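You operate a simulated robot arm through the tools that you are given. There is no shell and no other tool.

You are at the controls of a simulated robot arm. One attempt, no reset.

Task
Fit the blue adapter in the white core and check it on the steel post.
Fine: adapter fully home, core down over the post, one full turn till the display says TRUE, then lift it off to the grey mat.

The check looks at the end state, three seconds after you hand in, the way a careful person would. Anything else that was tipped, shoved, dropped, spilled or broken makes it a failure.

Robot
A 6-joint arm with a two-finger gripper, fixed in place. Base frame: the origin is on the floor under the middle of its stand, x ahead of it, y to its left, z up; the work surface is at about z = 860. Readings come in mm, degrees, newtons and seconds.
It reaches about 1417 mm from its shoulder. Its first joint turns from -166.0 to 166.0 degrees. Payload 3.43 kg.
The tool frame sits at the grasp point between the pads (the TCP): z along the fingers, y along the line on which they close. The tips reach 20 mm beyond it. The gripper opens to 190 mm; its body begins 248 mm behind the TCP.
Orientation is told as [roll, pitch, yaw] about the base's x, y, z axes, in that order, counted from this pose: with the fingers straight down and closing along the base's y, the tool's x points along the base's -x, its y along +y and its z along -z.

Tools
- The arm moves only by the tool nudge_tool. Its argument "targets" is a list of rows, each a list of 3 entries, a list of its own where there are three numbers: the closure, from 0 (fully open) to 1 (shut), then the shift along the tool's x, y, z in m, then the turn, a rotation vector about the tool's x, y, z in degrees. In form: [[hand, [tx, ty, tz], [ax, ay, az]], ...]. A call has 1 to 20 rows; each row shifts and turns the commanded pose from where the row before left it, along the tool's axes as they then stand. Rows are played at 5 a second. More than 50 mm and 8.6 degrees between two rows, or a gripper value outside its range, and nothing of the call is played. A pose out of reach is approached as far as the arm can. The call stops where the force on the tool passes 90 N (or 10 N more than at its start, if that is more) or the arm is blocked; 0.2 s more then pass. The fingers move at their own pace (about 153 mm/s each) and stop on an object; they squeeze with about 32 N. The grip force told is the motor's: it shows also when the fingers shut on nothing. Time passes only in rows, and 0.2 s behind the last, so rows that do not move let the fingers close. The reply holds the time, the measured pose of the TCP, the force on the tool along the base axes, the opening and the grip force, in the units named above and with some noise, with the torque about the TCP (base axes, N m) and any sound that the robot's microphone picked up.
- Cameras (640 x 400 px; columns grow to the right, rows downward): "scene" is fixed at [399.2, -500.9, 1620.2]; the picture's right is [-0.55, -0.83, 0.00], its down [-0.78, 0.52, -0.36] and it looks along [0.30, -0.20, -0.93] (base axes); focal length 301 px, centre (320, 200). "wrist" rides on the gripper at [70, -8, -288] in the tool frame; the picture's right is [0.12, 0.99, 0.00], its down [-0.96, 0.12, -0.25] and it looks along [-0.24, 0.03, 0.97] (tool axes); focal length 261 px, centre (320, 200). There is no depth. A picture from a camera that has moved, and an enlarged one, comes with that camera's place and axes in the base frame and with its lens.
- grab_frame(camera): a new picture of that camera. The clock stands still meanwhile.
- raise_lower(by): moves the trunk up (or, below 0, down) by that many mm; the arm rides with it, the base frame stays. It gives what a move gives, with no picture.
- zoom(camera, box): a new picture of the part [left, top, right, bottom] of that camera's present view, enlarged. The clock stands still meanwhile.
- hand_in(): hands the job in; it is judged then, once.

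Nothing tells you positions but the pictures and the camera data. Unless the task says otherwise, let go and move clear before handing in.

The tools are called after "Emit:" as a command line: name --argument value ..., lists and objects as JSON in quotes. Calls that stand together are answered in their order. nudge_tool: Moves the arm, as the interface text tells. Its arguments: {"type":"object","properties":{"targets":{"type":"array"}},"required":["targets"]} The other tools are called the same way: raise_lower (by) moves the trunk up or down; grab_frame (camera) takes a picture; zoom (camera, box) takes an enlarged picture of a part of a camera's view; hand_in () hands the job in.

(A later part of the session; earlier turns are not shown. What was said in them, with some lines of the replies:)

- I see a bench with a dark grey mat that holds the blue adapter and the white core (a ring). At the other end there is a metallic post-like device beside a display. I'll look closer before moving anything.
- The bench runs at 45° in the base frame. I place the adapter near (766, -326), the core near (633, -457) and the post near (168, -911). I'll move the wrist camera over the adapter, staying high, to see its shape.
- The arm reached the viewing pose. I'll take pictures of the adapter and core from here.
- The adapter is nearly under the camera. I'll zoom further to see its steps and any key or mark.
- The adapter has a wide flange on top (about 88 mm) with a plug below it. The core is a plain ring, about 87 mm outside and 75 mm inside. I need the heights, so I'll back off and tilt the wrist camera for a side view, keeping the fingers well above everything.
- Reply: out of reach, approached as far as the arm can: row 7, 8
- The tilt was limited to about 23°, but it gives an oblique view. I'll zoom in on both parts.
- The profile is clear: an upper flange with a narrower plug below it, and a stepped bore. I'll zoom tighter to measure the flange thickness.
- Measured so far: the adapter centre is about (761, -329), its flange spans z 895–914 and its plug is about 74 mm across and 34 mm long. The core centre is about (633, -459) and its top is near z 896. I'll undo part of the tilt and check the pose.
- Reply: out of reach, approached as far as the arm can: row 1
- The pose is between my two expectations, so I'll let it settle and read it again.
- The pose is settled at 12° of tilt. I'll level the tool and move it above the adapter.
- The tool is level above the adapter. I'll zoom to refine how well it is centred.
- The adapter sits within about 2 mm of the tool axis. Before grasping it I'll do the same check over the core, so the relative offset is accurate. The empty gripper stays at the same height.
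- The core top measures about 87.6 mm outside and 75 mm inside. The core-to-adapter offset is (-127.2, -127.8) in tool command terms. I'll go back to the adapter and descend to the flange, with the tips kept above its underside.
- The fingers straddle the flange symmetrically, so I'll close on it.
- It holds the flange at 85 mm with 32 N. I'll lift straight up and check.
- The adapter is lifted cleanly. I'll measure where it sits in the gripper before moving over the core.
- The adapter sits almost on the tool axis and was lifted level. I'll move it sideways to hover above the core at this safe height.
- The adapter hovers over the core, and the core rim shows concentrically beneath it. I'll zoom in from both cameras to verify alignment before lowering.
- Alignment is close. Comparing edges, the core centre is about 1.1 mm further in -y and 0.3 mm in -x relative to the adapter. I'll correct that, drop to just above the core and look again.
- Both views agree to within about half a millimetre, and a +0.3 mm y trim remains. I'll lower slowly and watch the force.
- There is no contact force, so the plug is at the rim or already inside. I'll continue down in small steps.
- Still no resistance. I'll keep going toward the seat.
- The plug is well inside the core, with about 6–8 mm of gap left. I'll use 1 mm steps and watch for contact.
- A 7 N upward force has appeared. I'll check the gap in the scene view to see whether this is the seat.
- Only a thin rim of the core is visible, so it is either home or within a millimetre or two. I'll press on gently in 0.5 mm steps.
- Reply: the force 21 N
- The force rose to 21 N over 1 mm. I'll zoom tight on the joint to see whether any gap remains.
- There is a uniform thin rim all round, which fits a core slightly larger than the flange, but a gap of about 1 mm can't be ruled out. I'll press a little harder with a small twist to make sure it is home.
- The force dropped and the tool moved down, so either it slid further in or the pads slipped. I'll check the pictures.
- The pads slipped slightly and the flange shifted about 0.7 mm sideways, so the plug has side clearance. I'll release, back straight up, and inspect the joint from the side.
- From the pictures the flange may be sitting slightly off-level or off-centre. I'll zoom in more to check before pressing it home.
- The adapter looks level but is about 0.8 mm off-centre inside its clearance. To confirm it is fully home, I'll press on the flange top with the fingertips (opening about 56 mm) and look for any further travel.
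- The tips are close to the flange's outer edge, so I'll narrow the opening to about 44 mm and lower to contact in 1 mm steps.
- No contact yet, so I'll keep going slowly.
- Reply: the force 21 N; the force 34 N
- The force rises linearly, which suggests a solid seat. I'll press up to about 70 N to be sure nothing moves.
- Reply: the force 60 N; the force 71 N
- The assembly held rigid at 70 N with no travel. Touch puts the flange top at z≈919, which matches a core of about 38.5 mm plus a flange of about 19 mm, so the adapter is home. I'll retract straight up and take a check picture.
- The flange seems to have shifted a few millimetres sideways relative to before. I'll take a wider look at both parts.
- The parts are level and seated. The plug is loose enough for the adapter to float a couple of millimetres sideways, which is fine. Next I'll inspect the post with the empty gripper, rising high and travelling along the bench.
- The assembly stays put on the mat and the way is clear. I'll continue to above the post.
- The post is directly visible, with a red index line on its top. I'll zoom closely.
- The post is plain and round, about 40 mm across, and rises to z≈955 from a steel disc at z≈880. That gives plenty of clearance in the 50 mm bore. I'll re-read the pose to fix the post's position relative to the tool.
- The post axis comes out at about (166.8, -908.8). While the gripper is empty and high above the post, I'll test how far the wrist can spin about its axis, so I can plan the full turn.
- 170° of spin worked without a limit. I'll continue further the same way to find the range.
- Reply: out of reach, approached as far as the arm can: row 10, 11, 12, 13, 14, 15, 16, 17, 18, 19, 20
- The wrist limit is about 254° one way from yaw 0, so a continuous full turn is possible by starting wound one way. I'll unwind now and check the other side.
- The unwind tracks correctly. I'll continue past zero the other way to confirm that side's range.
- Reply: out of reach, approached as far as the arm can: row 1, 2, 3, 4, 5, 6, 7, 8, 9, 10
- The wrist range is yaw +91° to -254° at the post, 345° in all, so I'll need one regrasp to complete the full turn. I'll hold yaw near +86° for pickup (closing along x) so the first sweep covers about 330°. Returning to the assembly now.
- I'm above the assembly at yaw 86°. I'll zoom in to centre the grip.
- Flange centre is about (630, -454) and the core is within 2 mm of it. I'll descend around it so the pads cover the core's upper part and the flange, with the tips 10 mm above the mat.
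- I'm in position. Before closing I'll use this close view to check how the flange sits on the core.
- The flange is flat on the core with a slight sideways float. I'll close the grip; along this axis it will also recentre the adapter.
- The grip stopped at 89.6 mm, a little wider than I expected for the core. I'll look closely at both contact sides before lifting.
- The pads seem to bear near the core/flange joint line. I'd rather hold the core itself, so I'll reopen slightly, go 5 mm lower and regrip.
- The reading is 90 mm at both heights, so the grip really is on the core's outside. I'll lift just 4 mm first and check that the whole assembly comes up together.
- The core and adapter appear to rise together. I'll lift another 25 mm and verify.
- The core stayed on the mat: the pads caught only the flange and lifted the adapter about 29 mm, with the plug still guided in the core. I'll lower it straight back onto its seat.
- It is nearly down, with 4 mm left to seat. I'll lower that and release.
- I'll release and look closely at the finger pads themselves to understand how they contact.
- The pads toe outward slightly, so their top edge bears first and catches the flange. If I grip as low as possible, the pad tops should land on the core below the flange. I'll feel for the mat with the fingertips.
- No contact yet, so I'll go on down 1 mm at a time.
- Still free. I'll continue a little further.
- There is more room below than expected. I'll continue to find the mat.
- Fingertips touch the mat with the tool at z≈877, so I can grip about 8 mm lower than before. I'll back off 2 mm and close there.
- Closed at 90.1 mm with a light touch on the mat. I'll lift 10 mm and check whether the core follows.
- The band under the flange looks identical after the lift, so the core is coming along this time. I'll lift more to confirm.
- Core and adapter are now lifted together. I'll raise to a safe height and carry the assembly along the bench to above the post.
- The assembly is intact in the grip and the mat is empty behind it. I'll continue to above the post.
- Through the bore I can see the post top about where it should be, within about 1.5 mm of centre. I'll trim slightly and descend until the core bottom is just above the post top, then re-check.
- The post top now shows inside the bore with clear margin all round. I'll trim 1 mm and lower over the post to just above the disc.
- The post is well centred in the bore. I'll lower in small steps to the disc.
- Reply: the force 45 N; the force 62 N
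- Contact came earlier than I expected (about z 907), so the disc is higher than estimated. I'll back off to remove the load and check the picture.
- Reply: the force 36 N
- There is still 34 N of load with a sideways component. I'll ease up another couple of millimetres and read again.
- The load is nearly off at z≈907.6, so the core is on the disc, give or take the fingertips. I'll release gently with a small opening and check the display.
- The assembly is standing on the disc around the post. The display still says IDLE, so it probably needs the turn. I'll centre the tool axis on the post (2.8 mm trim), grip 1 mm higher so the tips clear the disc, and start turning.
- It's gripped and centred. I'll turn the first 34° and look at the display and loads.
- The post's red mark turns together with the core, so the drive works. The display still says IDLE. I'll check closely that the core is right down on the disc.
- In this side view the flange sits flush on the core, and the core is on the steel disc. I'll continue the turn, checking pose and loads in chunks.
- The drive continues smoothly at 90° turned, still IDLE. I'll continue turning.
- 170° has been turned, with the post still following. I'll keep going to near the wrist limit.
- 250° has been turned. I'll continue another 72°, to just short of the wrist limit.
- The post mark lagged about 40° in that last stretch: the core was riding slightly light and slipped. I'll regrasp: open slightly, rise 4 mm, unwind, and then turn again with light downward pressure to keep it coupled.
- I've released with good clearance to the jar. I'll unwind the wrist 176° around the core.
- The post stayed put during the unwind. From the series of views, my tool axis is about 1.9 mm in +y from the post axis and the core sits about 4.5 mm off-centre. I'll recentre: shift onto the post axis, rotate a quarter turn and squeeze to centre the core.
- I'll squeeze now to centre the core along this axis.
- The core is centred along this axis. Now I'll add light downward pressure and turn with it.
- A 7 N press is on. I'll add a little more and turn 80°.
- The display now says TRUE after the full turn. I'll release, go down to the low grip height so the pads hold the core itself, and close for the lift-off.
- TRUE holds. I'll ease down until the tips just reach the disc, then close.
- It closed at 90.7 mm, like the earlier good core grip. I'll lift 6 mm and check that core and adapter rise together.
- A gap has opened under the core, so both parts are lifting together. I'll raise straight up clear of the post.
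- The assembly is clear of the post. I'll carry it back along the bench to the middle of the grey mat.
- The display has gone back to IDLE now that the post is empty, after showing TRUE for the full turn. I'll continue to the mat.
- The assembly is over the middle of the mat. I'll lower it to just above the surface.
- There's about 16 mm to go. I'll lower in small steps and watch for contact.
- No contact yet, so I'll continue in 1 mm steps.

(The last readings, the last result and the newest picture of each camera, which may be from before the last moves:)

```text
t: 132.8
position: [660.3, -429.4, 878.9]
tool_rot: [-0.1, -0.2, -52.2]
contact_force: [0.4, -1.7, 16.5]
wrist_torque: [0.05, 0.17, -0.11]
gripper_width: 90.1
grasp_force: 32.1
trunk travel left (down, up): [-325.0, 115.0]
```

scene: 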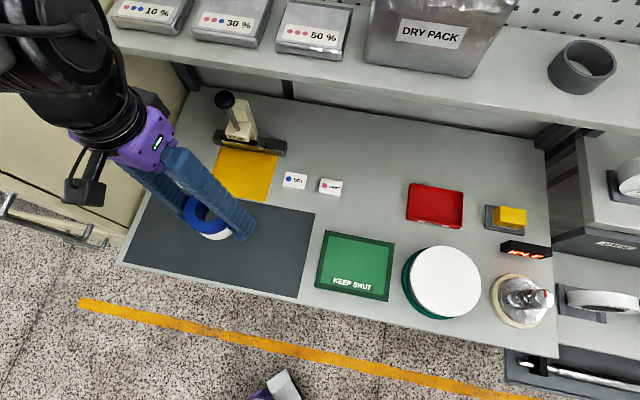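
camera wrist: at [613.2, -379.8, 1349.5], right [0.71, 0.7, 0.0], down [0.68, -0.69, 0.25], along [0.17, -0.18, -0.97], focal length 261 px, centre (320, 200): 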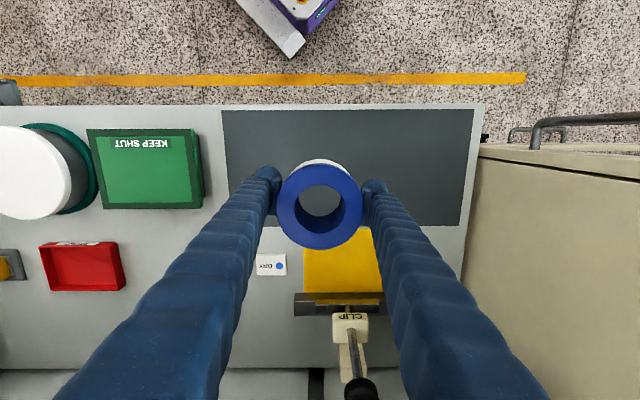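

Contact, so it's on the mat. I'll unload slightly, open the fingers and rise straight up.

Emit:
nudge_tool --targets '[[1, [0, 0, -0.001], [0, 0, 0]], [0.35, [0, 0, 0], [0, 0, 0]], [0.35, [0, 0, 0], [0, 0, 0]], [0.35, [0, 0, 0], [0, 0, 0]], [0.35, [0, 0, -0.01], [0, 0, 0]], [0.35, [0, 0, -0.03], [0, 0, 0]], [0.35, [0, 0, -0.04], [0, 0, 0]], [0.35, [0, 0, -0.04], [0, 0, 0]], [0.35, [0, 0, 0], [0, 0, 0]]]'

Emit:
grab_frame --camera "wrist"

Emit:
grab_frame --camera "scene"

Emit:
zoom --camera "wrist" --box '[270, 130, 370, 230]'

Emit:
zoom --camera "scene" --box '[200, 190, 260, 250]'

```text
t: 134.8
position: [662.7, -430.5, 998.4]
tool_rot: [0.0, 0.1, -52.1]
contact_force: [0.0, -0.1, -0.4]
wrist_torque: [-0.02, 0.02, -0.01]
gripper_width: 123.6
grasp_force: 0.1
trunk travel left (down, up): [-325.0, 115.0]
```

```text
taken
camera wrist: at [614.5, -380.5, 1286.5], right [0.71, 0.7, 0.0], down [0.68, -0.69, 0.25], along [0.17, -0.18, -0.97], focal length 261 px, centre (320, 200)
```

wrist: 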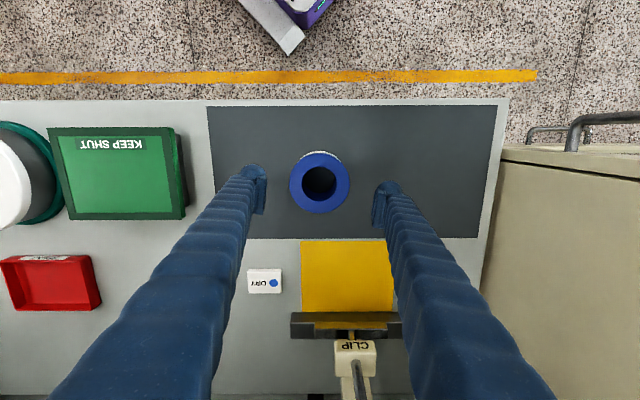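

```text
taken
```

scene: 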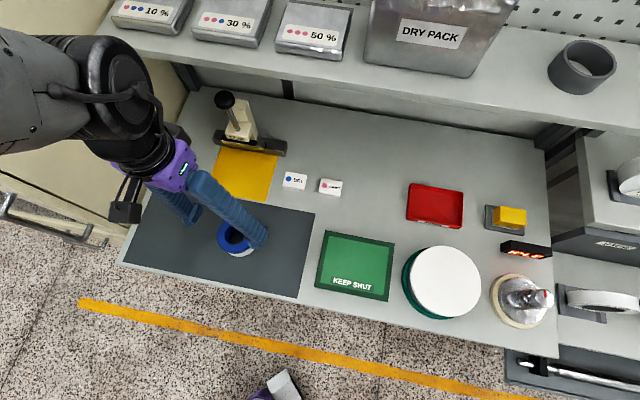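

```text
4.00 times, centred on (320, 180) of wrist
camera zoom: at [614.5, -380.5, 1286.5], right [0.71, 0.7, 0.0], down [0.68, -0.69, 0.25], along [0.17, -0.18, -0.97], focal length 1043 px, centre (320, 280)
```

zoom: 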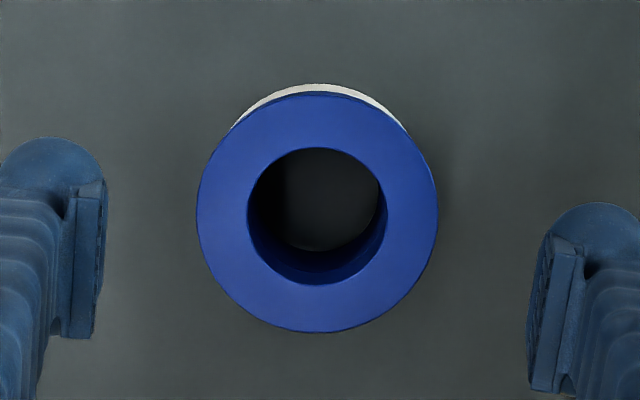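

```text
6.67 times, centred on (230, 220) of scene
camera zoom: at [399.2, -500.9, 1620.2], right [-0.55, -0.83, 0.0], down [-0.78, 0.52, -0.36], along [0.3, -0.2, -0.93], focal length 2007 px, centre (920, 67)
```

zoom: 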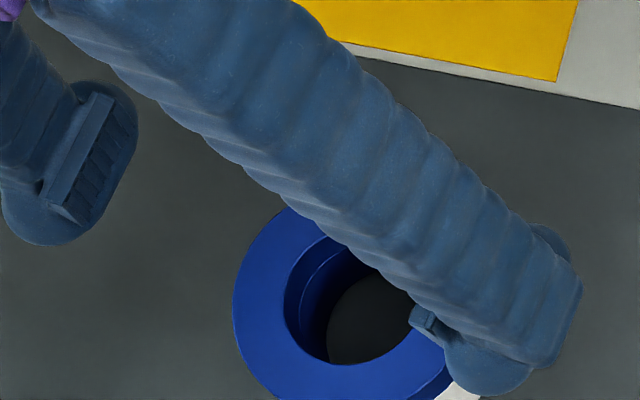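

The assembly is resting on the mat. I'll move the arm up and away so I can inspect it clearly.

Emit:
nudge_tool --targets '[[0.35, [0, 0, -0.045], [0, 0, 0]], [0.35, [0, 0, -0.045], [0, 0, 0]], [0.35, [0, 0, -0.045], [0, 0, 0]], [0.35, [0.03, 0.03, -0.01], [0, 0, 0]], [0.35, [0.03, 0.03, 0], [0, 0, 0]], [0.35, [0.03, 0.03, 0], [0, 0, 0]], [0.35, [0.03, 0.03, 0], [0, 0, 0]], [0.35, [0, 0, 0], [0, 0, 0]]]'

Emit:
grab_frame --camera "scene"

Emit:
zoom --camera "scene" --box '[205, 205, 265, 265]'

Emit:
zoom --camera "scene" --box '[480, 200, 570, 330]'

```text
t: 136.6
position: [682.2, -259.3, 1143.6]
tool_rot: [-0.1, 0.0, -52.1]
contact_force: [0.6, 0.2, 0.2]
wrist_torque: [-0.05, -0.01, 0.03]
gripper_width: 123.4
grasp_force: 0.0
trunk travel left (down, up): [-325.0, 115.0]
```

```text
taken
```

scene: 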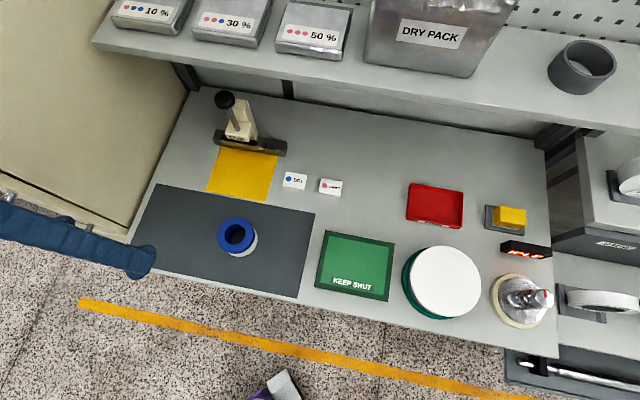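

```text
6.67 times, centred on (235, 235) of scene
camera zoom: at [399.2, -500.9, 1620.2], right [-0.55, -0.83, 0.0], down [-0.78, 0.52, -0.36], along [0.3, -0.2, -0.93], focal length 2007 px, centre (887, -33)
```

zoom: 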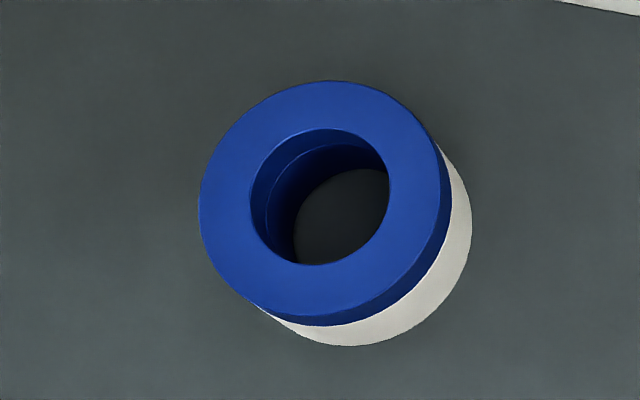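

```text
3.08 times, centred on (525, 265) of scene
camera zoom: at [399.2, -500.9, 1620.2], right [-0.55, -0.83, 0.0], down [-0.78, 0.52, -0.36], along [0.3, -0.2, -0.93], focal length 926 px, centre (-311, 0)
```

zoom: 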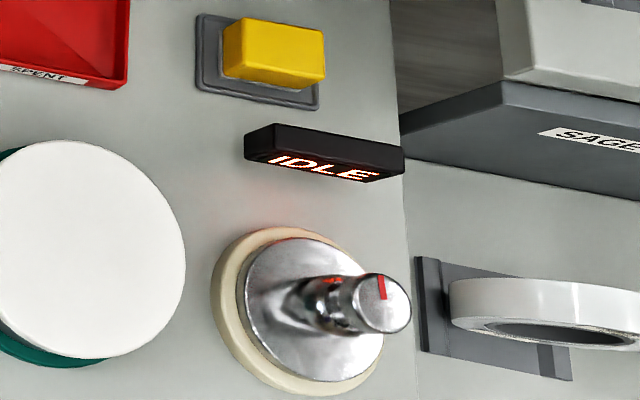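

The assembly stands on the mat and nothing else has moved. I'll check the flange-to-core joint closely for any gap.

Emit:
zoom --camera "scene" --box '[226, 228, 252, 258]'

Emit:
grab_frame --camera "wrist"

```text
13.33 times, centred on (239, 243) of scene
camera zoom: at [399.2, -500.9, 1620.2], right [-0.55, -0.83, 0.0], down [-0.78, 0.52, -0.36], along [0.3, -0.2, -0.93], focal length 4014 px, centre (1400, -373)
```

zoom: 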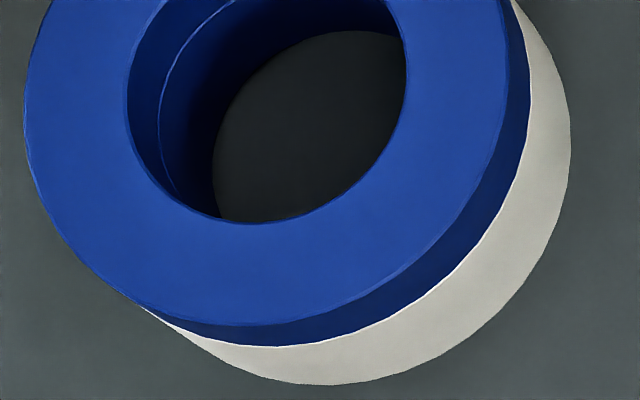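

```text
taken
camera wrist: at [633.2, -211.7, 1431.0], right [0.71, 0.7, 0.0], down [0.68, -0.69, 0.25], along [0.17, -0.18, -0.97], focal length 261 px, centre (320, 200)
```

wrist: 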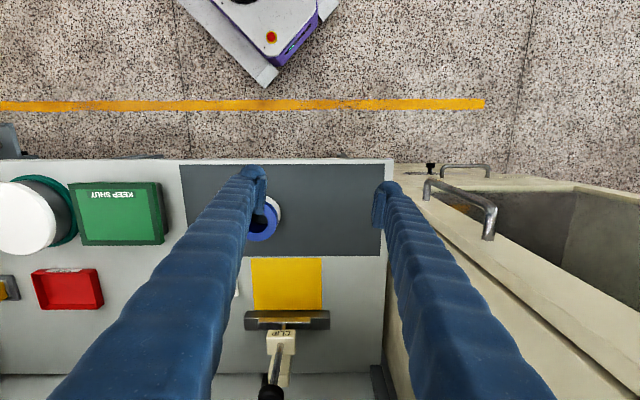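

The flange sits flush on the core with no gap. The display reached TRUE after the full turn, the assembly is on the grey mat, and the gripper is clear with nothing else disturbed. Handing in.

Emit:
hand_in

```text
The job is handed in.
```

I fitted the blue adapter in the white core and checked it on the steel post. The display read TRUE after the turn, and the assembly now stands on the grey mat. I've handed the job in, but I don't have the verdict.

- **Adapter:** The flange sits flush on the core. It held firm under a 70 N press, with no visible gap at the end. The plug is a loose fit, with about 2 mm of sideways play.
- **Turn:** The wrist can't spin a full 360°, so I released and regripped once during the turn. The core slipped about 40° against the post late in the first sweep, so I added light downward pressure for the rest.
- **Display:** It still read TRUE when I first lifted the core. It was back to IDLE by the time I had carried it away, which I take to mean the post was empty.
- **Extra load:** I pressed down on the disc with about 62 N while setting the core on the post, because the disc was higher than I had estimated. I saw no damage.
- **Surroundings:** Nothing else on the bench looked moved in the final pictures, and the gripper is clear.
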